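You operate a simulated robot arm through the tools that you are given. There is no shell and no other tool. Be economical: measure what you need, move in short steps, check, and stop when the job is done.

You run a simulated robot arm. Do the job below in one go: nothing can be reset, and whatever is moved stays where it is left.

JOB
Open the freezer door, take the blue pack on the top of the steel table and put it away on the floor of the freezer and shut the door again. Take the white brush on the top of the side table and put it away on the right end of the bench. Take the green brush and put it on the top of the delivery box. Open the far counter drawer, put the brown cloth in the far drawer of the counter and shut the drawer again. Put the large cup on the top of the table. Put the orange cloth on the counter away on the sink table top. Put the tea bottle that expires last from the sink table top on the top of the wooden table. Put the grey cup on the lower shelf of the bench. Put the sesame pastry from the counter on the top of the wooden table. Put the steel tin marked "pepper" from the top of the back counter on the shelf under the back counter and the steel tin labelled "sesame" on the lower shelf of the bench. The order is free. Set down upright: large cup, tea bottle, steel tin.

The check looks at the end state, three seconds after you hand in, the way a careful person would. Anything else that was tipped, shoved, dropped, spilled or broken makes it a failure. Flat cloth is picked up by pressing the open fingertips on it (5 to 10 N) and closing them slowly along it; thin cloth reads only 2 to 8 mm in the jaws.

ROBOT AND FRAMES
A 6-joint arm with a fingered hand on a trunk, on a base that drives. Base frame: it is fixed to the floor where the robot stands at the start and does not move with it; the origin is under the middle of the robot, x ahead of it, y to its left, z up. Units: mm, rad, N and s.
With the tool pointing down near the work surface it reaches from about 100 to 560 mm from the robot's upright axis, wherever it stands. Its first joint turns from -2.897 to 2.897 rad. Places, roughly: blue pack (7x15x4 cm) [-2800, -5200, 900]; brown cloth (7x10x3 cm) [-4200, -3200, 800]; far counter drawer [-2900, -2800, 700]; far drawer of the counter [-2900, -2800, 600]; floor of the freezer [900, 100, 1400]; freezer door [700, -100, 1600]; green brush (10x5x5 cm) [-3500, -3700, 900]; grey cup (12x12x9 cm) [-2700, -1600, 900]; large cup [-4000, -3000, 1000]; lower shelf of the bench [-2300, 200, 200]; orange cloth (11x7x4 cm) [-3800, -3500, 800]; right end of the bench [-1900, -100, 800]; sesame pastry (7x6x3 cm) [-2600, -1700, 800]; shelf under the back counter [-500, 1200, 200]; sink table top [-4000, 600, 800]; steel tin [-1000, 1250, 1000]; tea bottle [-4000, 500, 1000]; top of the delivery box [-1700, -3700, 400]; top of the table [-6300, -5400, 700]; top of the wooden table [-4200, -600, 800]; white brush (6x6x9 cm) [-3500, -6100, 800]. Payload 3.2 kg.
Tool frame: the origin (TCP) lies between the finger pads and is the grasp point; the fingertips stand 22 mm ahead of it; z points along the fingers, y is the line along which they close. The gripper opens to 112 mm. The gripper's body begins 60 mm behind the TCP. The gripper is a hand of 3 fingers: y runs from the thumb to the fingers, the wrist lies at [0, 0, -218] in the tool frame, and closing takes about 1.5 s.
Orientation is told as [roll, pitch, yaw] about the base's x, y, z axes, in that order, counted from this pose: with the fingers straight down and closing along the base's y, the tool's x points along the base's -x, its y along +y and its z along -z.

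CONTROLS
- The arm moves only by the tool drive_tool. Its argument "deltas" is a list that holds one entry, the list of rows, each a list of 7 numbers: the shift along the tool's x, y, z in mm, then the turn, a rotation vector about the tool's x, y, z in rad, then the finger opening in mm, from 0 to 112. In form: [[[tx, ty, tz, wx, wy, wz, fingers], ...]]. A call has 1 to 8 rows; each row is the pose to reach, as a shift and turn from the pose commanded when the call began, along the tool's axes at that moment. Each row takes 0.2 s and may step no farther than 50 mm and 0.15 rad from the row before; otherwise, or with a gripper value out of range, the whole call is refused. A pose out of reach is approached as far as the arm can. The call stops where the force on the tool passes 40 N (or 10 N more than at its start, if that is more) or the arm is blocked; 0.2 s more then pass. The fingers move at their own pace (about 108 mm/s each) and stop on an object; they squeeze with about 27 N. The grip force told is the motor's: it shows also when the fingers shut on nothing. Time passes only in rows, and 0.2 s behind the last, so rows that repeat a pose let the fingers close. The reply holds the time, the measured pose of the TCP, the force on the tool along the base axes, the opening and the grip force, in the units named above and with some noise, with the torque about the TCP (base axes, N m) and any sound that the robot's microphone picked up, and new pictures: "pictures" is both (left out), scene, wrist or none.
- Cameras (640 x 400 px; columns grow to the right, rows downward): "scene" is now at [19.6, 129.5, 1353.3]; the picture's right is [-0.40, -0.92, 0.00], its down [0.09, -0.04, -0.99] and it looks along [0.91, -0.40, 0.10] (base axes); focal length 214 px, centre (320, 200). "wrist" rides on the gripper at [66, 3, -80] in the tool frame; the picture's right is [-0.05, 1.00, 0.00], its down [-0.77, -0.04, -0.64] and it looks along [-0.64, -0.03, 0.77] (tool axes); focal length 275 px, centre (320, 200). There is no depth. A picture from a camera that has moved, and an enlarged one, comes with that camera's place and axes in the base frame and with its lens.
- move_column(by): slides the trunk up (or, below 0, down) by that many mm; the arm and the scene camera ride with it, the base frame stays. It gives what a move gives, with no picture.
- base_move(legs): drives the robot by 1 to 6 legs, each [ahead, turn to the left] in mm and rad, along the robot's own axes; the way and the turn of a leg run together, so that a leg with both is an arc; at most 1500 mm and 3.142 rad a leg. The arm and the cameras ride along, it lands a little off, and it stops where it bumps. It gives what a move gives, and a new picture of the scene camera.
- grasp_type(shape): the hand has 3 fingers and takes this shape, open, in about a second: jaw (thumb against the fingers, like two jaws); tri (thumb and two fingers); tip (a fingertip pinch); poke (one finger out to press); point (the index stretched); flat (the hand flat); cup (the hand cupped); fist (a fist). The gripper value then closes the fingers along that shape, each until it touches; the sizes above hold for jaw. It gives what a move gives, with no picture.
- turn_head(pan, tilt): turns the head with the scene camera to pan (to the left, within 2.705 rad either way) and tilt (down, from -0.506 to 1.204), counted from straight ahead of the robot. It gives what a move gives, and a new picture of the scene camera.
- enlarge(camera, box): a new picture of the part [left, top, right, bottom] of that camera's present view, enlarged. No time passes.
- sign_off(): hands the job in; it is judged then, once.

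Go step by step. Nothing tells you exact positions but the pictures and the camera data: compare them with the known pose of the tool, close in by small moves and look again before you grip or let go. The budget is 588 turns and 360 pictures, counting those below and the enlarged ones. Unless the task says otherwise, let go and move clear before handing in.

The tools are called by a JSON object that holds its "name" and its "arguments". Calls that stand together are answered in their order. drive_tool: Moves the arm, as the interface text tells. Its arguments: {"type":"object","properties":{"deltas":{"type":"array","items":{"type":"array","items":{"type":"array","items":{"type":"number"}}}},"pictures":{"type":"string","enum":["both","scene","wrist","none"]}},"required":["deltas"]} The other tools are called the same way: move_column (by) slides the trunk up or down; grasp_type (shape) gives the hand a shape; base_move (legs) drives the base; turn_head (pan, tilt) turns the head that bears the scene camera; enlarge (camera, box) takes an enlarged picture of a part of a camera's view; sign_off () hands the job in.

At the start:

```text
t: 0.0
ee_pos: [406.9, -94.4, 1000.6]
tcp_rot: [0.0, 0.002, 0.0]
force: [-0.7, -0.5, -0.6]
torque: [0.02, 0.01, -0.01]
gripper_width: 111.7
grip_force: 0.1
shape: jaw
trunk travel left (down, up): [-304.0, 286.0]
robot x, y, heading: [2.6, 0.8, -0.001]
head pan, tilt: [-0.412, -0.103]
```

scene: 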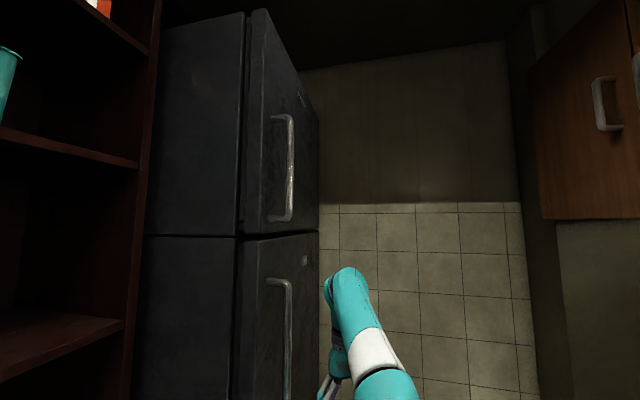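
wrist: 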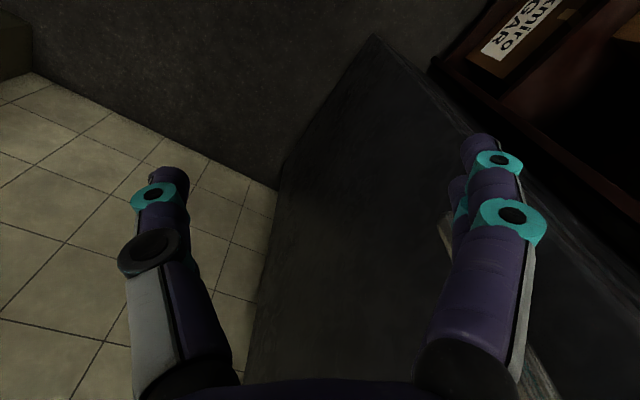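

I see the fridge with the freezer door on top, its front facing -y and the handle on the near edge. First I look around to learn the layout.

{"name": "turn_head", "arguments": {"pan": -1.5, "tilt": 0.3}}

{"name": "turn_head", "arguments": {"pan": -2.6, "tilt": 0.3}}

{"name": "turn_head", "arguments": {"pan": 2.4, "tilt": 0.3}}

{"name": "turn_head", "arguments": {"pan": 1.2, "tilt": 0.3}}

{"name": "turn_head", "arguments": {"pan": 0, "tilt": 0.3}}

```text
t: 1.3
ee_pos: [405.7, -93.7, 999.9]
tcp_rot: [0.0, 0.0, -0.001]
force: [0.4, -0.9, 0.0]
torque: [-0.02, 0.01, -0.01]
gripper_width: 111.8
grip_force: 0.2
shape: jaw
trunk travel left (down, up): [-304.0, 286.0]
robot x, y, heading: [0.4, -1.6, -0.006]
head pan, tilt: [-1.499, 0.3]
camera scene: at [-53.3, 71.2, 1316.4], right [-1.0, -0.07, 0.0], down [-0.02, 0.29, -0.96], along [0.07, -0.95, -0.3], focal length 214 px, centre (320, 200)
```

scene: 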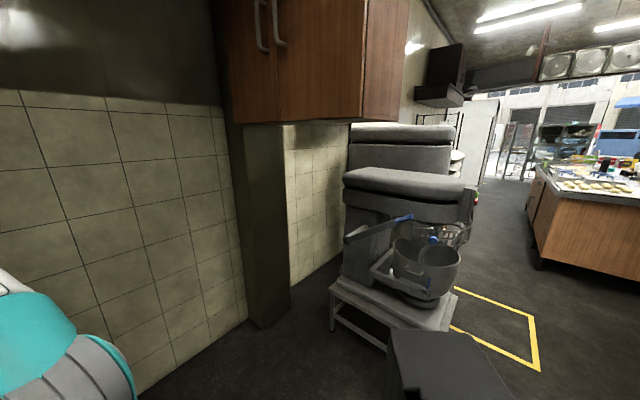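

```text
t: 2.6
ee_pos: [407.5, -94.8, 998.9]
tcp_rot: [0.0, -0.001, 0.001]
force: [-0.2, -0.5, -1.3]
torque: [-0.02, 0.0, -0.03]
gripper_width: 111.7
grip_force: 0.0
shape: jaw
trunk travel left (down, up): [-304.0, 286.0]
robot x, y, heading: [0.3, 4.4, -0.0]
head pan, tilt: [-2.601, 0.3]
camera scene: at [-140.0, 116.2, 1316.4], right [-0.52, 0.86, 0.0], down [0.25, 0.15, -0.96], along [-0.82, -0.49, -0.3], focal length 214 px, centre (320, 200)
```

scene: 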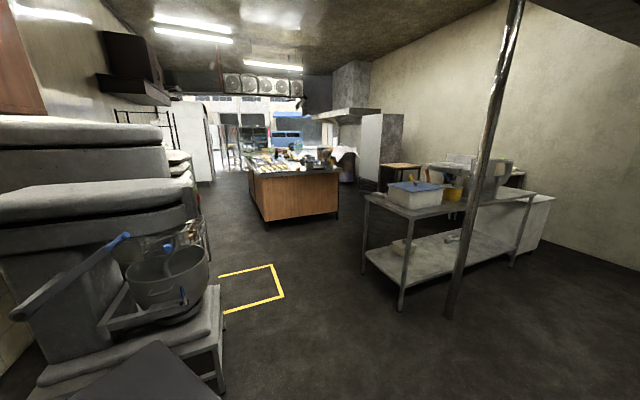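

```text
t: 6.6
ee_pos: [407.3, -94.9, 1001.4]
tcp_rot: [-0.001, 0.0, 0.0]
force: [-0.9, 0.4, -0.1]
torque: [0.01, 0.01, 0.0]
gripper_width: 111.9
grip_force: 0.0
shape: jaw
trunk travel left (down, up): [-304.0, 286.0]
robot x, y, heading: [-3.3, -0.4, 0.002]
head pan, tilt: [2.4, 0.3]
camera scene: at [-128.9, 227.5, 1316.4], right [0.68, 0.74, 0.0], down [0.22, -0.2, -0.96], along [-0.7, 0.65, -0.3], focal length 214 px, centre (320, 200)
```

scene: 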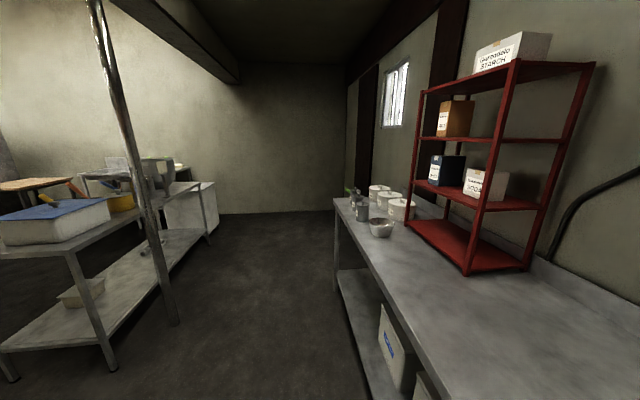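

```text
t: 8.0
ee_pos: [406.4, -93.8, 999.8]
tcp_rot: [0.001, 0.002, 0.001]
force: [0.4, -0.1, -0.5]
torque: [0.01, -0.03, 0.0]
gripper_width: 111.9
grip_force: 0.1
shape: jaw
trunk travel left (down, up): [-304.0, 286.0]
robot x, y, heading: [-1.0, -3.9, 0.001]
head pan, tilt: [1.201, 0.3]
camera scene: at [-26.3, 251.5, 1316.4], right [0.93, -0.36, 0.0], down [-0.11, -0.28, -0.96], along [0.34, 0.89, -0.3], focal length 214 px, centre (320, 200)
```

scene: 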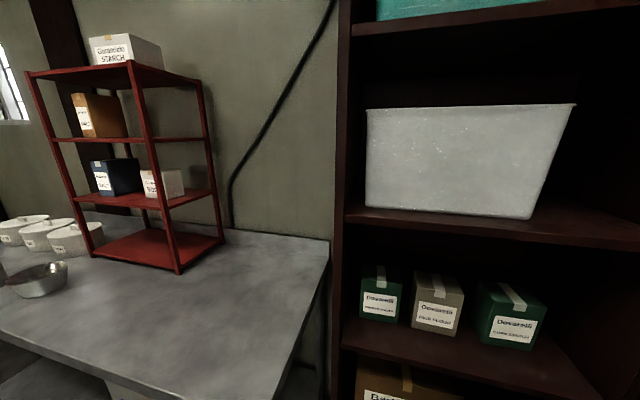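

```text
t: 9.4
ee_pos: [406.2, -95.8, 999.3]
tcp_rot: [0.0, -0.001, -0.002]
force: [0.2, -0.4, 0.2]
torque: [0.01, 0.02, -0.04]
gripper_width: 111.8
grip_force: 0.0
shape: jaw
trunk travel left (down, up): [-304.0, 286.0]
robot x, y, heading: [4.6, 4.2, 0.002]
head pan, tilt: [0.0, 0.3]
camera scene: at [33.3, 164.4, 1316.4], right [0.0, -1.0, 0.0], down [-0.3, 0.0, -0.96], along [0.96, 0.0, -0.3], focal length 214 px, centre (320, 200)
```

scene: 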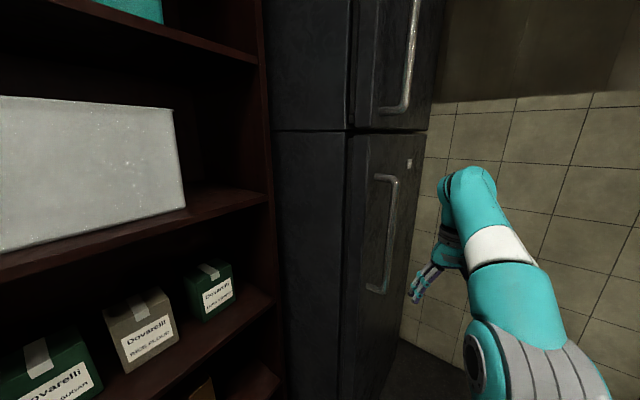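

The kitchen is turned about 0.6 rad from the base frame: the fridge front seems to face (-0.58,-0.81). I go round to stand in front of it.

{"name": "base_move", "arguments": {"legs": [[0, -1.41], [500, 0], [0, 2.36]]}}

{"name": "turn_head", "arguments": {"pan": -0.1, "tilt": 0.0}}

```text
t: 21.4
ee_pos: [388.4, -226.8, 1000.1]
tcp_rot: [-0.001, 0.001, 0.918]
force: [0.6, 0.0, 0.5]
torque: [-0.02, 0.0, 0.01]
gripper_width: 111.7
grip_force: 0.0
shape: jaw
trunk travel left (down, up): [-304.0, 286.0]
robot x, y, heading: [68.1, -491.5, 0.914]
head pan, tilt: [0.0, 0.3]
camera scene: at [-46.0, -366.4, 1316.4], right [0.79, -0.61, 0.0], down [-0.18, -0.23, -0.96], along [0.58, 0.76, -0.3], focal length 214 px, centre (320, 200)
```

scene: 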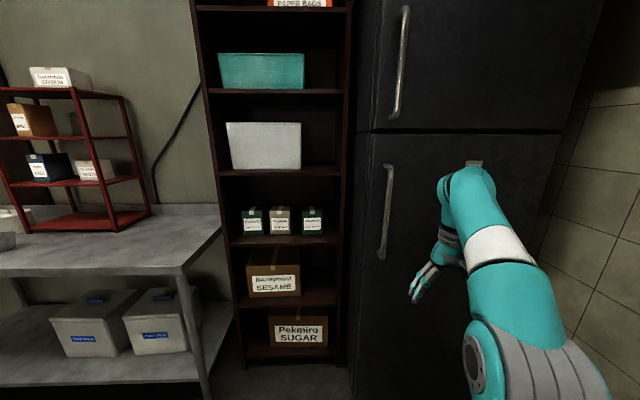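

```text
t: 22.2
ee_pos: [386.8, -228.3, 999.5]
tcp_rot: [-0.001, 0.0, 0.917]
force: [0.7, 0.2, -0.1]
torque: [0.01, 0.01, 0.0]
gripper_width: 111.9
grip_force: 0.1
shape: jaw
trunk travel left (down, up): [-304.0, 286.0]
robot x, y, heading: [64.6, -494.0, 0.913]
head pan, tilt: [-0.099, 0.0]
camera scene: at [-41.2, -374.8, 1344.1], right [0.73, -0.68, 0.0], down [0.0, 0.0, -1.0], along [0.68, 0.73, 0.0], focal length 214 px, centre (320, 200)
```

scene: 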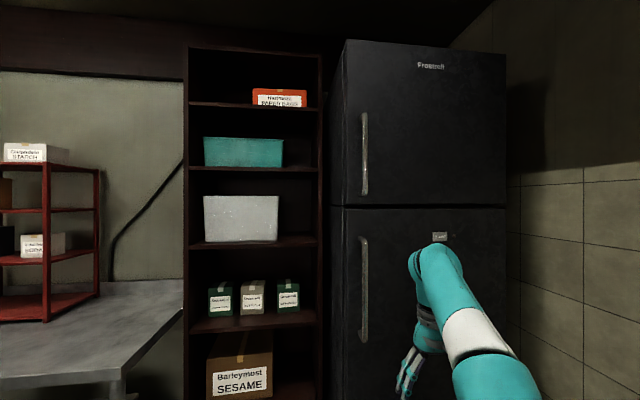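

The freezer handle bar works out at about (496, 7), from z 1359 to 1607, with the door hinge near (946,-272). I raise the trunk and tip the hand horizontal toward it.

{"name": "move_column", "arguments": {"by": 250}}

{"name": "drive_tool", "arguments": {"deltas": [[[-20.1, 7, -2.4, 0, -0.15, 0, 112], [-39.4, 14, -9.7, 0, -0.3, 0, 112], [-57.3, 21, -21.7, 0, -0.45, 0, 112], [-73.1, 28, -38.1, 0, -0.6, 0, 112], [-86.1, 35, -58.5, 0, -0.75, 0, 112], [-95.8, 42, -82.5, 0, -0.9, 0, 112], [-101.6, 49, -109.5, 0, -1.05, 0, 112], [-103.2, 55, -139, 0, -1.2, 0, 112]]], "pictures": "none"}}

```text
t: 24.8
ee_pos: [387.7, -227.6, 1250.9]
tcp_rot: [0.0, 0.001, 0.917]
force: [0.8, -0.4, -0.1]
torque: [0.02, 0.0, -0.02]
gripper_width: 111.8
grip_force: 0.1
shape: jaw
trunk travel left (down, up): [-554.0, 36.0]
robot x, y, heading: [62.9, -491.6, 0.911]
head pan, tilt: [-0.099, 0.0]
```

```text
t: 26.6
ee_pos: [407.4, -112.3, 1391.5]
tcp_rot: [0.001, -1.203, 0.915]
force: [0.0, 0.5, -0.1]
torque: [0.02, 0.02, 0.03]
gripper_width: 111.9
grip_force: 0.2
shape: jaw
trunk travel left (down, up): [-554.0, 36.0]
robot x, y, heading: [64.6, -491.6, 0.92]
head pan, tilt: [-0.099, 0.0]
```

{"name": "drive_tool", "arguments": {"deltas": [[[-38, 0, 17, 0, -0.123, 0, 112], [-76, 0, 34, 0, -0.246, 0, 112], [-115, 0, 50, 0, -0.37, 0, 112], [-115, 0, 50, 0, -0.37, 0, 112]]], "pictures": "both"}}

```text
t: 27.6
ee_pos: [460.2, -41.1, 1477.6]
tcp_rot: [3.14, -1.569, -2.226]
force: [-0.4, -0.1, -0.2]
torque: [0.02, 0.04, -0.02]
gripper_width: 112.0
grip_force: 0.1
shape: jaw
trunk travel left (down, up): [-554.0, 36.0]
robot x, y, heading: [68.1, -493.6, 0.916]
head pan, tilt: [-0.099, 0.0]
camera scene: at [-41.5, -375.1, 1594.1], right [0.73, -0.68, 0.0], down [0.0, 0.0, -1.0], along [0.68, 0.73, 0.0], focal length 214 px, centre (320, 200)
camera wrist: at [409.3, -103.4, 1412.1], right [-0.79, 0.61, 0.05], down [-0.36, -0.53, 0.77], along [0.49, 0.59, 0.64], focal length 275 px, centre (320, 200)
```

scene: 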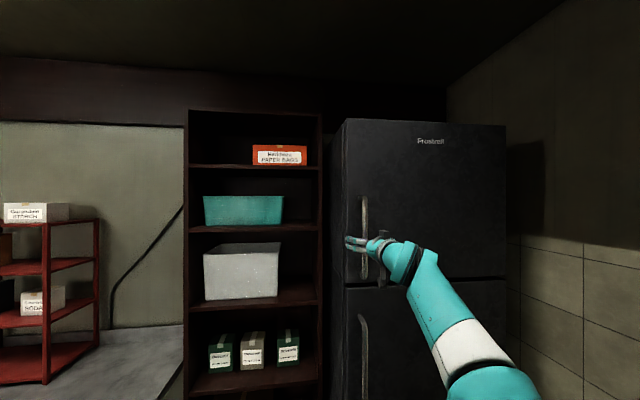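
wrist: 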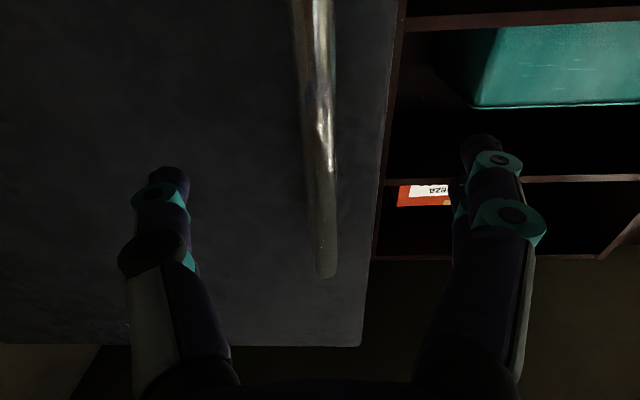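

The bar is centred between the fingers. I move forward 58 mm and close on it.

{"name": "drive_tool", "arguments": {"deltas": [[[0, 0, 30, 0, 0, 0, 112], [0, 0, 58, 0, 0, 0, 112], [0, 0, 58, 0, 0, 0, 0], [0, 0, 58, 0, 0, 0, 0], [0, 0, 58, 0, 0, 0, 0], [0, 0, 58, 0, 0, 0, 0], [0, 0, 58, 0, 0, 0, 0], [0, 0, 58, 0, 0, 0, 0]]], "pictures": "wrist"}}

```text
t: 29.4
ee_pos: [496.6, 4.8, 1478.3]
tcp_rot: [0.473, -1.57, 0.444]
force: [3.4, 1.6, 0.5]
torque: [0.02, 0.03, 0.03]
gripper_width: 0.0
grip_force: 27.4
shape: jaw
trunk travel left (down, up): [-554.0, 36.0]
robot x, y, heading: [65.6, -494.3, 0.917]
head pan, tilt: [-0.099, 0.0]
camera wrist: at [444.3, -57.7, 1411.6], right [-0.79, 0.61, 0.05], down [-0.36, -0.53, 0.77], along [0.49, 0.59, 0.63], focal length 275 px, centre (320, 200)
```

wrist: 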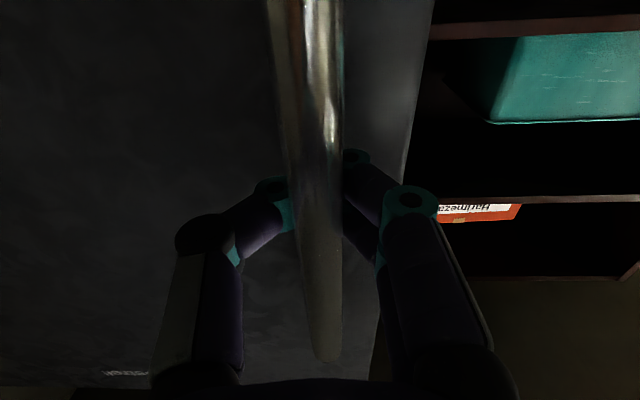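

The fingers have closed behind the bar as a hook. I pull along the door's arc.

{"name": "drive_tool", "arguments": {"deltas": [[[0, -2, -10, 0, 0, 0, 0], [0, -4, -26, -0.05, 0, 0, 0], [0, -9, -52, -0.1, 0, 0, 0], [0, -14, -78, -0.15, 0, 0, 0], [0, -21, -103, -0.2, 0, 0, 0]]], "pictures": "scene"}}

```text
t: 30.6
ee_pos: [453.8, -92.2, 1477.7]
tcp_rot: [1.457, -1.568, -0.344]
force: [9.6, -4.0, 1.5]
torque: [-0.02, 0.0, 0.06]
gripper_width: 0.0
grip_force: 27.3
shape: jaw
trunk travel left (down, up): [-554.0, 36.0]
robot x, y, heading: [65.1, -492.0, 0.91]
head pan, tilt: [-0.099, 0.0]
camera scene: at [-38.0, -376.5, 1594.5], right [0.73, -0.69, 0.0], down [0.0, 0.0, -1.0], along [0.69, 0.73, 0.0], focal length 214 px, centre (320, 200)
```

scene: 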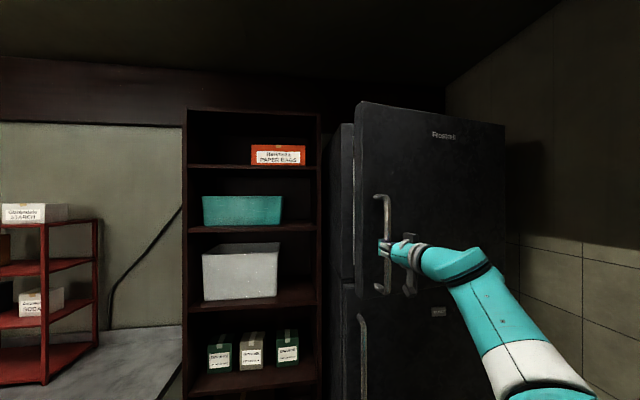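

{"name": "drive_tool", "arguments": {"deltas": [[[0, -4, -26, -0.05, 0, 0, 0], [0, -8.5, -52, -0.1, 0, 0, 0], [0, -15, -78, -0.15, 0, 0, 0], [0, -21.7, -104, -0.2, 0, 0, 0], [0, -31, -129, -0.25, 0, 0, 0], [0, -41, -153, -0.3, 0, 0, 0], [0, -52, -177, -0.35, 0, 0, 0], [0, -64, -201, -0.4, 0, 0, 0]]], "pictures": "scene"}}

```text
t: 32.4
ee_pos: [446.6, -312.9, 1513.2]
tcp_rot: [1.637, -1.569, -0.123]
force: [-1.7, -2.8, 1.8]
torque: [-0.03, 0.04, -0.06]
gripper_width: 0.0
grip_force: 26.7
shape: jaw
out of reach, approached as far as the arm can: row 3, 4, 5, 6, 7, 8
trunk travel left (down, up): [-554.0, 36.0]
robot x, y, heading: [65.1, -487.7, 0.914]
head pan, tilt: [-0.099, 0.0]
camera scene: at [-41.7, -380.0, 1594.6], right [0.73, -0.69, 0.0], down [0.0, 0.0, -1.0], along [0.69, 0.73, 0.0], focal length 214 px, centre (320, 200)
```

scene: 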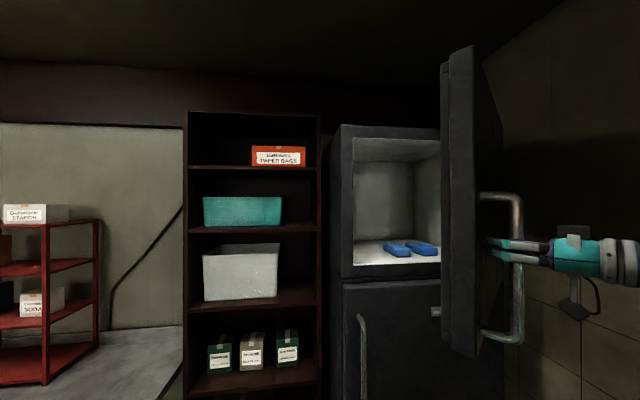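

The freezer is open about 40° and shows two blue packs inside. I let go of the handle and withdraw.

{"name": "drive_tool", "arguments": {"deltas": [[[0, 0, 0, 0, 0, 0, 112], [0, 0, 0, 0, 0, 0, 112], [0, 0, 0, 0, 0, 0, 112], [0, 0, 0, 0, 0, 0, 112], [0, 0, -30, 0, 0, 0, 112], [0, 0, -60, 0, 0, 0, 112], [0, 0, -90, 0, 0, 0, 112]]], "pictures": "scene"}}

```text
t: 34.0
ee_pos: [442.1, -343.7, 1510.0]
tcp_rot: [2.716, -1.566, -1.203]
force: [-0.9, -0.1, 1.0]
torque: [0.01, 0.03, 0.01]
gripper_width: 112.0
grip_force: 0.2
shape: jaw
out of reach, approached as far as the arm can: row 6, 7
trunk travel left (down, up): [-554.0, 36.0]
robot x, y, heading: [67.0, -493.7, 0.92]
head pan, tilt: [-0.099, 0.0]
camera scene: at [-41.0, -375.3, 1594.2], right [0.73, -0.68, 0.0], down [0.0, 0.0, -1.0], along [0.68, 0.73, 0.0], focal length 214 px, centre (320, 200)
```

scene: 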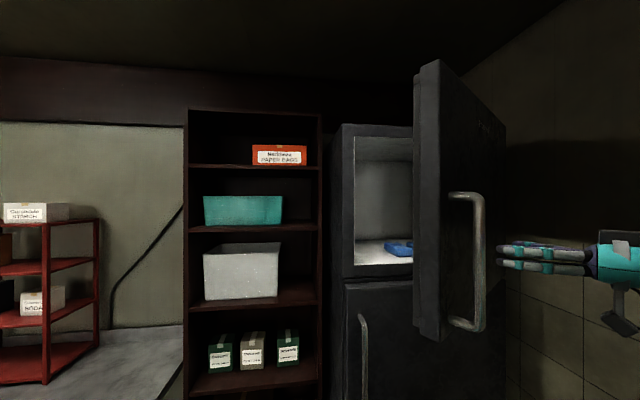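

Hand is clear. I back the base and swing the hand round to the inner side of the door.

{"name": "base_move", "arguments": {"legs": [[-220, 0]]}}

{"name": "drive_tool", "arguments": {"deltas": [[[0, 11.5, 31, 0.075, 0, 0, 0], [0, 23, 62, 0.15, 0, 0, 0], [0, 34, 93, 0.225, 0, 0, 0], [0, 46, 125, 0.3, 0, 0, 0], [0, 57, 156, 0.375, 0, 0, 0], [0, 69, 187, 0.45, 0, 0, 0], [0, 80, 218, 0.525, 0, 0, 0], [0, 91, 250, 0.6, 0, 0, 0]]], "pictures": "scene"}}

```text
t: 35.8
ee_pos: [309.0, -514.0, 1508.8]
tcp_rot: [2.406, -1.567, -0.89]
force: [0.6, -0.9, 0.4]
torque: [-0.01, -0.01, 0.01]
gripper_width: 111.9
grip_force: 0.2
shape: jaw
trunk travel left (down, up): [-554.0, 36.0]
robot x, y, heading: [-64.1, -663.8, 0.925]
head pan, tilt: [-0.099, 0.0]
stopped in leg 1: the robot was blocked; the commanded pose is now the measured one
camera scene: at [-173.6, -547.2, 1594.1], right [0.73, -0.68, 0.0], down [0.0, 0.0, -1.0], along [0.68, 0.73, 0.0], focal length 214 px, centre (320, 200)
```

scene: 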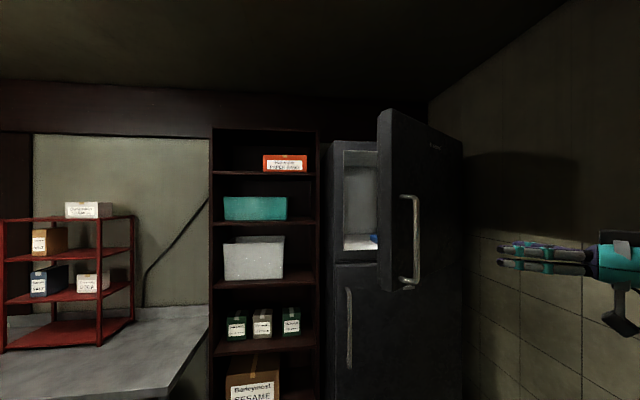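

```text
t: 37.6
ee_pos: [248.0, -237.0, 1568.7]
tcp_rot: [1.389, -1.568, -0.47]
force: [0.0, 0.1, 0.0]
torque: [-0.03, -0.01, 0.0]
gripper_width: 0.0
grip_force: 26.6
shape: jaw
out of reach, approached as far as the arm can: row 1, 2, 3, 4, 5, 6, 7, 8
trunk travel left (down, up): [-554.0, 36.0]
robot x, y, heading: [-69.4, -664.8, 0.926]
head pan, tilt: [-0.099, 0.0]
camera scene: at [-174.8, -546.5, 1594.0], right [0.73, -0.68, 0.0], down [0.0, 0.0, -1.0], along [0.68, 0.73, 0.0], focal length 214 px, centre (320, 200)
```

scene: 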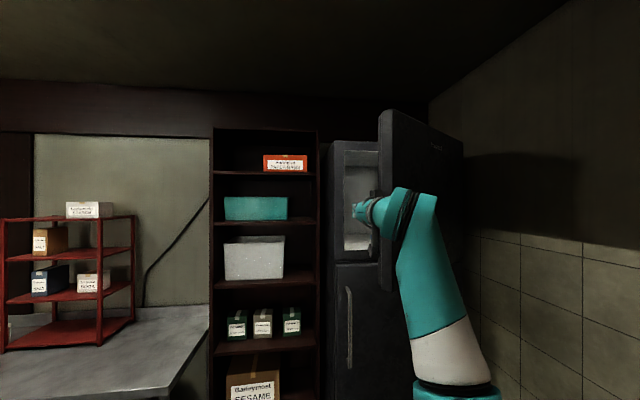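

{"name": "base_move", "arguments": {"legs": [[190, 0]]}}

```text
t: 39.2
ee_pos: [368.2, -84.7, 1567.7]
tcp_rot: [0.849, -1.569, 0.066]
force: [-0.5, -0.1, -0.1]
torque: [-0.02, -0.03, 0.01]
gripper_width: 0.0
grip_force: 26.9
shape: jaw
trunk travel left (down, up): [-554.0, 36.0]
robot x, y, heading: [46.4, -511.7, 0.921]
head pan, tilt: [-0.099, 0.0]
camera scene: at [-57.3, -393.8, 1594.1], right [0.73, -0.68, 0.0], down [0.0, 0.0, -1.0], along [0.68, 0.73, 0.0], focal length 214 px, centre (320, 200)
```

scene: 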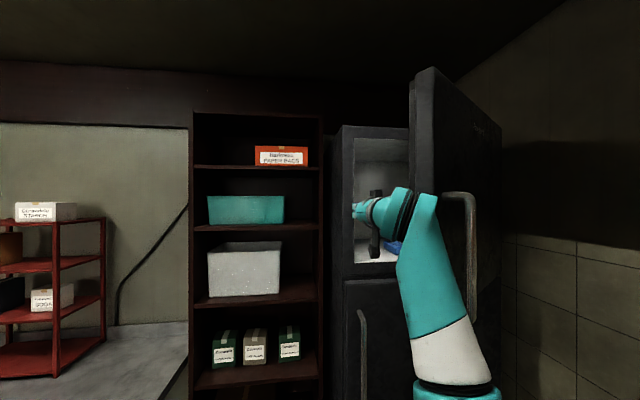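

{"name": "drive_tool", "arguments": {"deltas": [[[0, -40, 0, 0, 0, 0, 0], [0, -80, 0, 0, 0, 0, 0], [0, -120, 0, 0, 0, 0, 0], [0, -160, 0, 0, 0, 0, 0], [0, -200, 0, 0, 0, 0, 0], [0, -240, 0, 0, 0, 0, 0]]], "pictures": "scene"}}

```text
t: 39.8
ee_pos: [414.2, -134.1, 1570.4]
tcp_rot: [2.647, -1.565, -1.715]
force: [-26.5, 0.4, -5.0]
torque: [0.44, -0.1, -2.3]
gripper_width: 0.2
grip_force: 27.0
shape: jaw
out of reach, approached as far as the arm can: row 3
trunk travel left (down, up): [-554.0, 36.0]
robot x, y, heading: [48.7, -514.4, 0.924]
head pan, tilt: [-0.099, 0.0]
stopped in row 3: the force on the tool passed its limit at 48 N (the readings are from after the stop); the commanded pose is now the measured one
camera scene: at [-68.6, -394.9, 1593.2], right [0.74, -0.68, 0.01], down [0.01, 0.0, -1.0], along [0.68, 0.74, 0.0], focal length 214 px, centre (320, 200)
```

scene: 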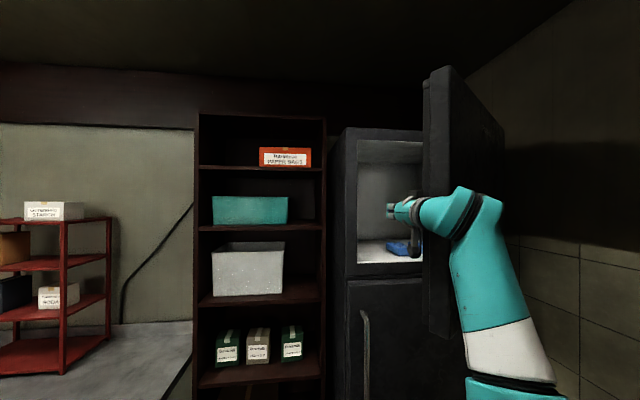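

{"name": "drive_tool", "arguments": {"deltas": [[[0, -12, 0, 0, 0, 0, 0], [0, -24, 0, 0, 0, 0, 0], [0, -36, 0, 0, 0, 0, 0], [0, -48, 0, 0, 0, 0, 0], [0, -60, 0, 0, 0, 0, 0], [0, -72, 0, 0, 0, 0, 0], [0, -84, 0, 0, 0, 0, 0], [0, -96, 0, 0, 0, 0, 0]]], "pictures": "scene"}}

```text
t: 40.1
ee_pos: [413.0, -136.3, 1571.7]
tcp_rot: [2.417, -1.563, -1.479]
force: [-32.0, 2.5, -11.4]
torque: [1.0, -0.25, -2.8]
gripper_width: 0.0
grip_force: 27.3
shape: jaw
trunk travel left (down, up): [-554.0, 36.0]
robot x, y, heading: [48.4, -512.1, 0.94]
head pan, tilt: [-0.099, 0.0]
stopped in row 1: the force on the tool passed its limit at 42 N (the readings are from after the stop); the commanded pose is now the measured one
camera scene: at [-69.8, -395.7, 1593.2], right [0.74, -0.67, 0.01], down [0.01, 0.0, -1.0], along [0.67, 0.74, 0.0], focal length 214 px, centre (320, 200)
```

scene: 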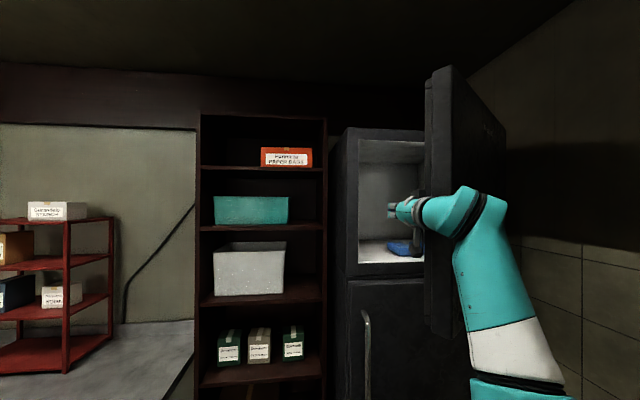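

The forearm jams on the door's outer side; I'll push from the other side instead. I withdraw and drive round to face along the fridge front.

{"name": "drive_tool", "arguments": {"deltas": [[[0, 25, 0, 0, 0, 0, 0], [0, 50, 0, 0, 0, 0, 0], [0, 70, 0, 0, 0, 0, 0]]], "pictures": "none"}}

{"name": "base_move", "arguments": {"legs": [[-140, 0]]}}

{"name": "drive_tool", "arguments": {"deltas": [[[0, 0, -40, 0, 0, 0, 0], [0, 0, -80, 0, 0, 0, 0], [0, 0, -120, 0, 0, 0, 0], [0, 0, -150, 0, 0, 0, 0]]], "pictures": "none"}}

```text
t: 40.9
ee_pos: [370.3, -94.8, 1570.6]
tcp_rot: [1.469, -1.562, -0.538]
force: [-1.0, 0.3, 0.6]
torque: [-0.02, 0.03, 0.02]
gripper_width: 0.0
grip_force: 27.1
shape: jaw
trunk travel left (down, up): [-554.0, 36.0]
robot x, y, heading: [49.1, -514.4, 0.927]
head pan, tilt: [-0.099, 0.0]
```

```text
t: 42.3
ee_pos: [285.5, -209.7, 1570.6]
tcp_rot: [1.622, -1.563, -0.687]
force: [0.3, 0.6, 0.8]
torque: [-0.05, 0.02, 0.0]
gripper_width: 0.0
grip_force: 27.2
shape: jaw
trunk travel left (down, up): [-554.0, 36.0]
robot x, y, heading: [-34.4, -625.7, 0.925]
head pan, tilt: [-0.099, 0.0]
camera scene: at [-144.4, -509.7, 1594.2], right [0.74, -0.68, 0.0], down [0.0, 0.0, -1.0], along [0.68, 0.74, 0.0], focal length 214 px, centre (320, 200)
```

scene: 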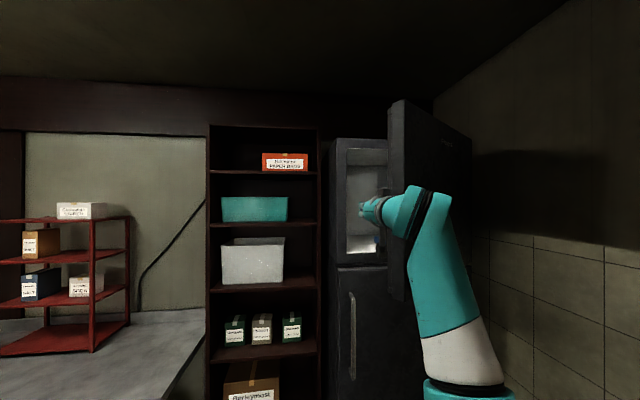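

```text
t: 43.3
ee_pos: [202.8, -326.0, 1618.6]
tcp_rot: [1.272, -1.562, -0.336]
force: [0.0, 0.1, 0.3]
torque: [0.02, -0.02, 0.01]
gripper_width: 0.0
grip_force: 27.1
shape: jaw
out of reach, approached as far as the arm can: row 1, 2, 3, 4
trunk travel left (down, up): [-554.0, 36.0]
robot x, y, heading: [-38.3, -626.8, 0.926]
head pan, tilt: [-0.099, 0.0]
```

{"name": "base_move", "arguments": {"legs": [[0, 0.645], [620, 0], [0, -2.2]]}}

```text
t: 45.3
ee_pos: [-12.0, -232.0, 1617.0]
tcp_rot: [0.543, -1.563, 0.984]
force: [0.3, 0.0, -0.2]
torque: [-0.01, 0.0, -0.03]
gripper_width: 0.1
grip_force: 26.8
shape: jaw
trunk travel left (down, up): [-554.0, 36.0]
robot x, y, heading: [-35.7, -622.6, 1.517]
head pan, tilt: [-0.099, 0.0]
stopped in leg 1: the robot was blocked; the commanded pose is now the measured one
camera scene: at [-198.4, -578.9, 1594.4], right [0.99, -0.13, 0.0], down [0.01, 0.01, -1.0], along [0.13, 0.99, 0.01], focal length 214 px, centre (320, 200)
```

scene: 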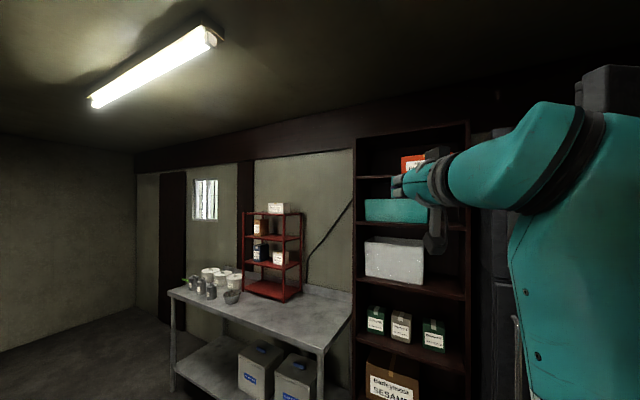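

{"name": "base_move", "arguments": {"legs": [[600, 0.03], [0, -2.17]]}}

```text
t: 53.9
ee_pos: [286.4, -252.5, 1618.3]
tcp_rot: [1.23, -1.562, -1.857]
force: [0.0, 0.7, -0.1]
torque: [0.01, -0.01, 0.02]
gripper_width: 0.0
grip_force: 27.4
shape: jaw
trunk travel left (down, up): [-554.0, 36.0]
robot x, y, heading: [-16.0, -15.0, -0.63]
head pan, tilt: [-0.099, 0.0]
camera scene: at [99.5, 91.0, 1594.1], right [-0.67, -0.74, 0.0], down [0.0, 0.0, -1.0], along [0.74, -0.67, 0.0], focal length 214 px, centre (320, 200)
```

scene: 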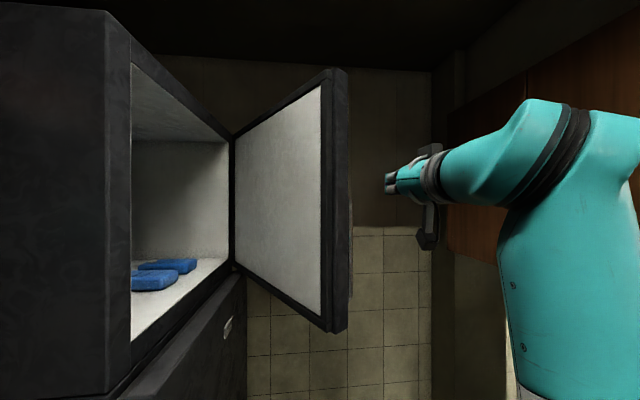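

The door is seen well from here; the hand is just outside of it. I move the hand left to the inner side and extend it.

{"name": "drive_tool", "arguments": {"deltas": [[[10, 45, 0, 0, 0, 0, 0], [20, 90, 0, 0, 0, 0, 0], [30, 135, 0, 0, 0, 0, 0], [40, 150, 40, 0, 0, 0, 0], [50, 150, 80, 0, 0, 0, 0], [60, 150, 120, 0, 0, 0, 0], [70, 150, 150, 0, 0, 0, 0]]], "pictures": "scene"}}

```text
t: 55.5
ee_pos: [495.7, -219.4, 1548.6]
tcp_rot: [1.252, -1.562, -1.879]
force: [1.6, -0.2, 1.1]
torque: [0.0, 0.0, -0.02]
gripper_width: 0.0
grip_force: 27.2
shape: jaw
out of reach, approached as far as the arm can: row 1, 2, 3, 4, 5, 6
trunk travel left (down, up): [-554.0, 36.0]
robot x, y, heading: [-15.1, -16.5, -0.633]
head pan, tilt: [-0.099, 0.0]
camera scene: at [99.6, 90.8, 1594.1], right [-0.67, -0.74, 0.0], down [0.0, 0.0, -1.0], along [0.74, -0.67, 0.0], focal length 214 px, centre (320, 200)
```

scene: 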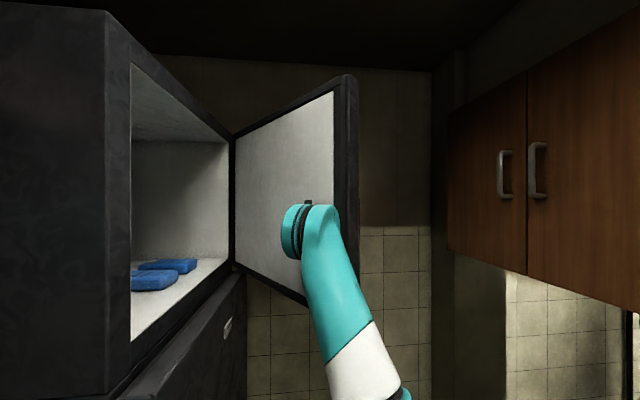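

{"name": "base_move", "arguments": {"legs": [[150, 0]]}}

```text
t: 56.9
ee_pos: [620.1, -306.0, 1548.1]
tcp_rot: [1.115, -1.56, -1.736]
force: [-0.1, -0.5, -0.6]
torque: [-0.02, -0.01, 0.03]
gripper_width: 0.0
grip_force: 27.3
shape: jaw
trunk travel left (down, up): [-554.0, 36.0]
robot x, y, heading: [106.8, -103.0, -0.627]
head pan, tilt: [-0.099, 0.0]
camera scene: at [221.5, 2.1, 1594.1], right [-0.67, -0.75, 0.0], down [0.0, 0.0, -1.0], along [0.75, -0.67, 0.0], focal length 214 px, centre (320, 200)
```

scene: 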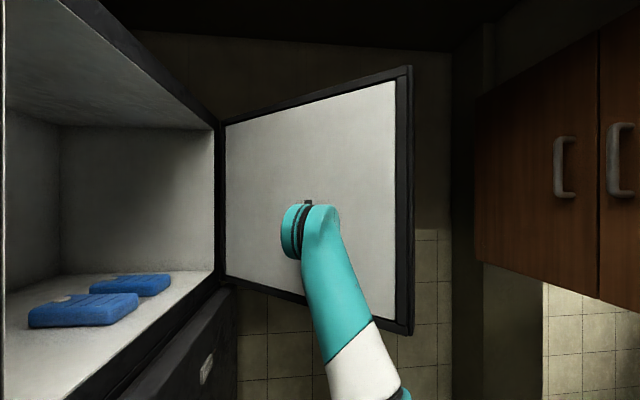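

{"name": "base_move", "arguments": {"legs": [[170, -0.03]]}}

```text
t: 58.4
ee_pos: [751.0, -425.4, 1549.3]
tcp_rot: [1.102, -1.562, -1.754]
force: [0.6, 0.0, -0.5]
torque: [-0.03, -0.01, 0.0]
gripper_width: 0.0
grip_force: 26.6
shape: jaw
trunk travel left (down, up): [-554.0, 36.0]
robot x, y, heading: [249.1, -209.2, -0.66]
head pan, tilt: [-0.099, 0.0]
camera scene: at [363.0, -105.4, 1594.1], right [-0.69, -0.73, 0.0], down [0.0, 0.0, -1.0], along [0.73, -0.69, 0.0], focal length 214 px, centre (320, 200)
```

scene: 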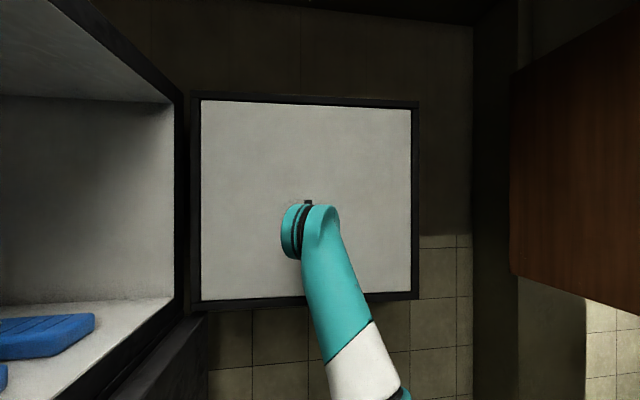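

The door now stands about 90° open. I back off along the fridge front, tuck the arm tool-down, and go to the back counter for the tins.

{"name": "base_move", "arguments": {"legs": [[-300, 0]]}}

{"name": "drive_tool", "arguments": {"deltas": [[[32.6, 0, -2.4, 0, 0.15, 0, 0], [64.4, 0, -9.7, 0, 0.3, 0, 0], [94.8, 0, -21.7, 0, 0.45, 0, 0], [123.1, 0, -38.1, 0, 0.6, 0, 0], [148.6, 0, -58.5, 0, 0.75, 0, 0], [170.8, 0, -82.5, 0, 0.9, 0, 0], [189.1, 0, -109.5, 0, 1.05, 0, 0], [203.2, 0, -139, 0, 1.2, 0, 0]]], "pictures": "none"}}

{"name": "drive_tool", "arguments": {"deltas": [[[26.7, 0, -1.7, 0, 0.123, 0, 112], [53.1, 0, -6.6, 0, 0.246, 0, 112], [78.8, 0, -14.7, 0, 0.37, 0, 112], [78.8, 0, -14.7, 0, 0.37, 0, 112]]], "pictures": "scene"}}

```text
t: 60.4
ee_pos: [511.5, -242.5, 1550.3]
tcp_rot: [1.254, -1.563, -1.911]
force: [0.1, 0.5, 0.1]
torque: [0.0, 0.0, -0.04]
gripper_width: 0.0
grip_force: 27.1
shape: jaw
trunk travel left (down, up): [-554.0, 36.0]
robot x, y, heading: [8.4, -28.3, -0.663]
head pan, tilt: [-0.099, 0.0]
camera scene: at [124.3, 80.0, 1594.1], right [-0.69, -0.72, 0.0], down [0.0, 0.0, -1.0], along [0.72, -0.69, 0.0], focal length 214 px, centre (320, 200)
```

scene: 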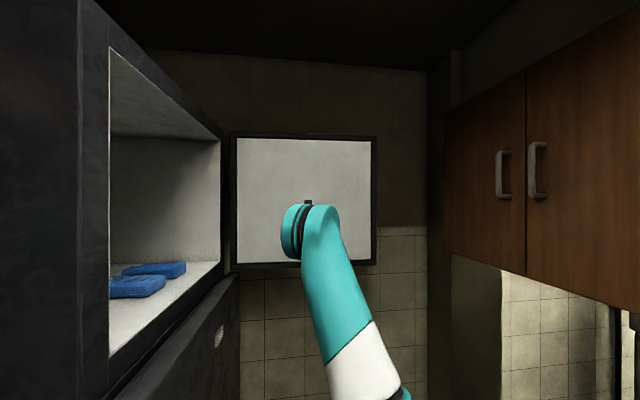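

```text
t: 62.2
ee_pos: [402.3, -156.2, 1345.9]
tcp_rot: [0.008, -0.368, -0.657]
force: [0.1, 0.8, -0.6]
torque: [-0.05, 0.07, -0.03]
gripper_width: 0.1
grip_force: 27.4
shape: jaw
trunk travel left (down, up): [-554.0, 36.0]
robot x, y, heading: [9.3, -24.5, -0.663]
head pan, tilt: [-0.099, 0.0]
```

```text
t: 63.2
ee_pos: [326.3, -106.7, 1297.8]
tcp_rot: [0.008, 0.002, -0.656]
force: [-0.7, 1.0, 0.5]
torque: [0.04, -0.03, 0.0]
gripper_width: 112.2
grip_force: 0.0
shape: jaw
out of reach, approached as far as the arm can: row 1, 2, 3, 4
trunk travel left (down, up): [-554.0, 36.0]
robot x, y, heading: [7.1, -25.5, -0.664]
head pan, tilt: [-0.099, 0.0]
camera scene: at [125.8, 79.4, 1594.0], right [-0.69, -0.72, 0.0], down [0.0, 0.0, -1.0], along [0.72, -0.69, 0.0], focal length 214 px, centre (320, 200)
```

scene: 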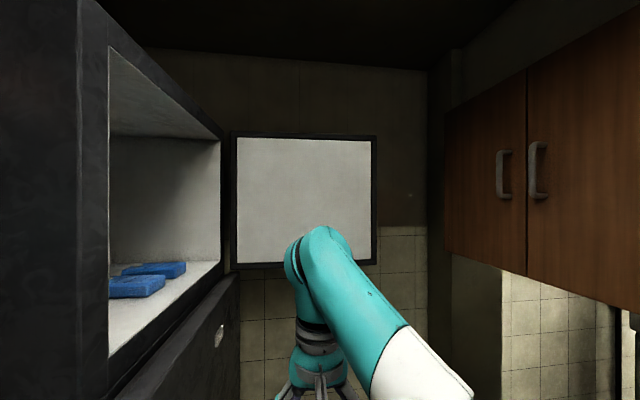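

{"name": "base_move", "arguments": {"legs": [[0, 0.07], [-1420, 0], [0, 1.54]]}}

{"name": "turn_head", "arguments": {"pan": 0, "tilt": 0.5}}

```text
t: 74.5
ee_pos: [-1115.8, 1074.7, 1297.6]
tcp_rot: [0.011, 0.002, 1.005]
force: [-0.3, 0.0, -1.2]
torque: [0.0, 0.0, 0.02]
gripper_width: 111.8
grip_force: 0.0
shape: jaw
trunk travel left (down, up): [-554.0, 36.0]
robot x, y, heading: [-1170.5, 746.4, 1.0]
head pan, tilt: [-0.099, 0.0]
camera scene: at [-1284.8, 856.1, 1594.1], right [0.78, -0.62, 0.0], down [0.0, 0.0, -1.0], along [0.62, 0.78, 0.0], focal length 214 px, centre (320, 200)
```

scene: 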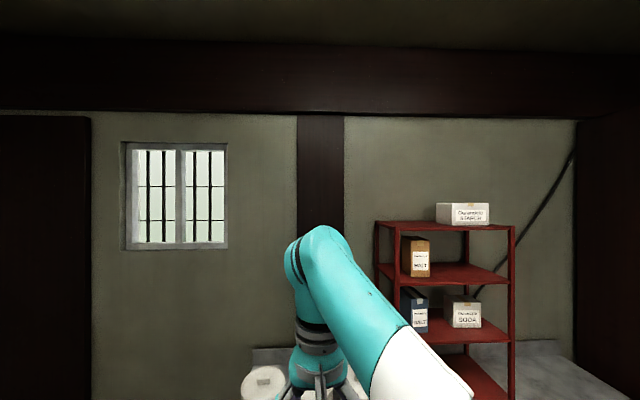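

```text
t: 75.4
ee_pos: [-1115.7, 1074.2, 1297.7]
tcp_rot: [0.011, 0.003, 1.006]
force: [0.3, -0.5, 0.2]
torque: [0.01, -0.01, 0.02]
gripper_width: 111.7
grip_force: 0.1
shape: jaw
trunk travel left (down, up): [-554.0, 36.0]
robot x, y, heading: [-1164.9, 745.4, 1.0]
head pan, tilt: [0.0, 0.499]
camera scene: at [-1291.4, 862.1, 1548.1], right [0.84, -0.54, 0.0], down [-0.26, -0.4, -0.88], along [0.48, 0.74, -0.48], focal length 214 px, centre (320, 200)
```

scene: 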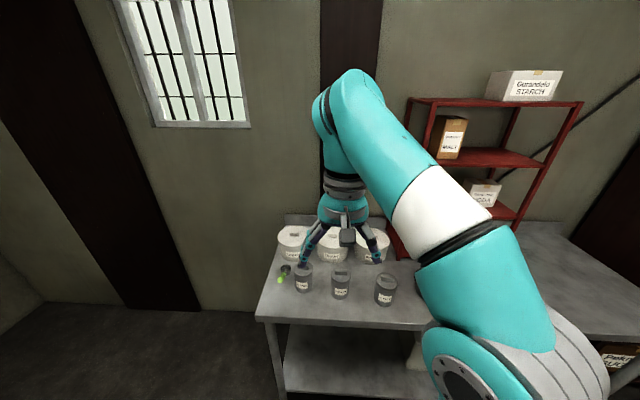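

{"name": "enlarge", "arguments": {"camera": "scene", "box": [265, 220, 425, 320]}}

```text
4.00 times, centred on (345, 270) of scene
camera zoom: at [-1291.4, 862.1, 1548.1], right [0.84, -0.54, 0.0], down [-0.26, -0.4, -0.88], along [0.48, 0.74, -0.48], focal length 858 px, centre (220, -80)
```

zoom: 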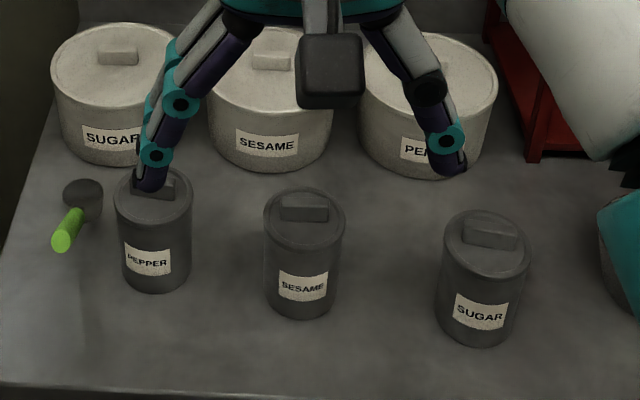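

Tins from left to right: PEPPER, SESAME, SUGAR. I move the base closer, lower the trunk and tilt the hand forward about 50° for a side grip on the tin.

{"name": "base_move", "arguments": {"legs": [[0, 1.295], [180, 0], [0, -1.345]]}}

{"name": "move_column", "arguments": {"by": -180}}

{"name": "turn_head", "arguments": {"pan": -0.15, "tilt": 0.6}}

```text
t: 83.5
ee_pos: [-1222.1, 1206.5, 1297.4]
tcp_rot: [0.009, 0.002, 0.959]
force: [0.2, 0.3, 0.8]
torque: [0.0, -0.01, 0.0]
gripper_width: 112.3
grip_force: 0.0
shape: jaw
trunk travel left (down, up): [-554.0, 36.0]
robot x, y, heading: [-1288.5, 883.6, 0.949]
head pan, tilt: [0.0, 0.499]
camera scene: at [-1406.9, 1002.8, 1548.0], right [0.81, -0.58, 0.0], down [-0.28, -0.39, -0.88], along [0.51, 0.72, -0.48], focal length 214 px, centre (320, 200)
```

scene: 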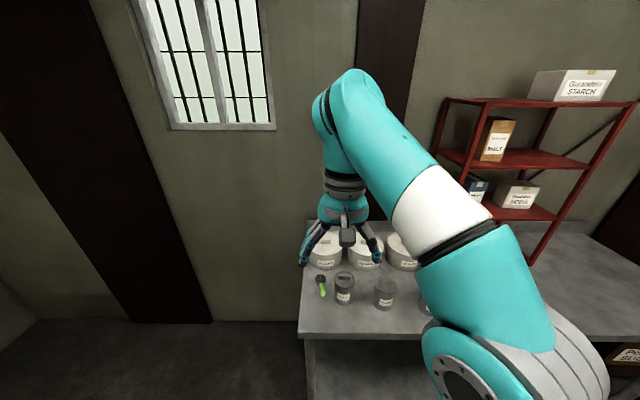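

```text
t: 85.5
ee_pos: [-1222.4, 1207.3, 1117.5]
tcp_rot: [0.009, 0.001, 0.959]
force: [0.1, 0.2, -0.1]
torque: [-0.02, -0.02, -0.01]
gripper_width: 111.8
grip_force: 0.1
shape: jaw
trunk travel left (down, up): [-374.0, 216.0]
robot x, y, heading: [-1292.0, 883.0, 0.955]
head pan, tilt: [0.0, 0.499]
```

```text
t: 86.2
ee_pos: [-1221.1, 1206.8, 1117.5]
tcp_rot: [0.009, 0.001, 0.959]
force: [0.7, 0.1, 0.2]
torque: [0.02, 0.02, 0.0]
gripper_width: 111.7
grip_force: 0.1
shape: jaw
trunk travel left (down, up): [-374.0, 216.0]
robot x, y, heading: [-1291.7, 883.7, 0.95]
head pan, tilt: [-0.15, 0.6]
camera scene: at [-1398.3, 992.3, 1358.9], right [0.72, -0.69, 0.0], down [-0.39, -0.41, -0.83], along [0.57, 0.59, -0.56], focal length 214 px, centre (320, 200)
```

scene: 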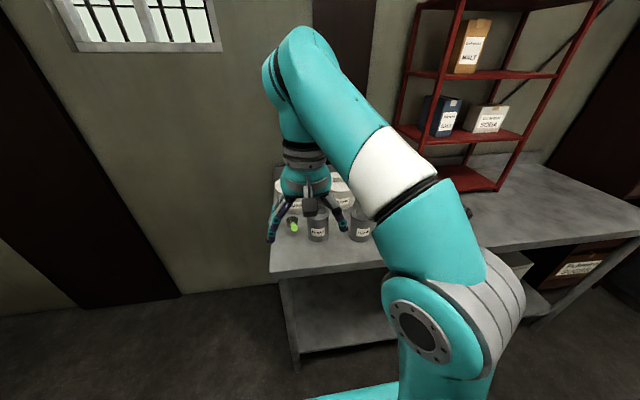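

{"name": "drive_tool", "arguments": {"deltas": [[[0, 0, 0, 0, 0, 0, 112]]], "pictures": "wrist"}}

```text
t: 86.6
ee_pos: [-1221.2, 1205.6, 1119.3]
tcp_rot: [0.008, 0.002, 0.961]
force: [0.0, 0.6, 0.1]
torque: [-0.03, 0.0, 0.0]
gripper_width: 112.2
grip_force: 0.1
shape: jaw
trunk travel left (down, up): [-374.0, 216.0]
robot x, y, heading: [-1290.2, 880.6, 0.958]
head pan, tilt: [-0.15, 0.6]
camera wrist: at [-1261.7, 1154.1, 1198.1], right [-0.79, 0.61, 0.01], down [0.48, 0.61, 0.63], along [0.38, 0.51, -0.77], focal length 275 px, centre (320, 200)
```

wrist: 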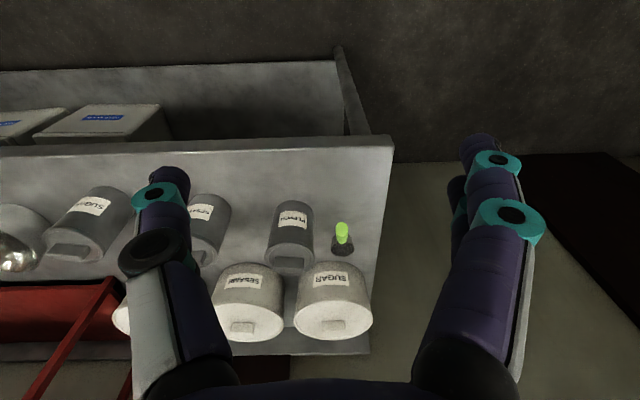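

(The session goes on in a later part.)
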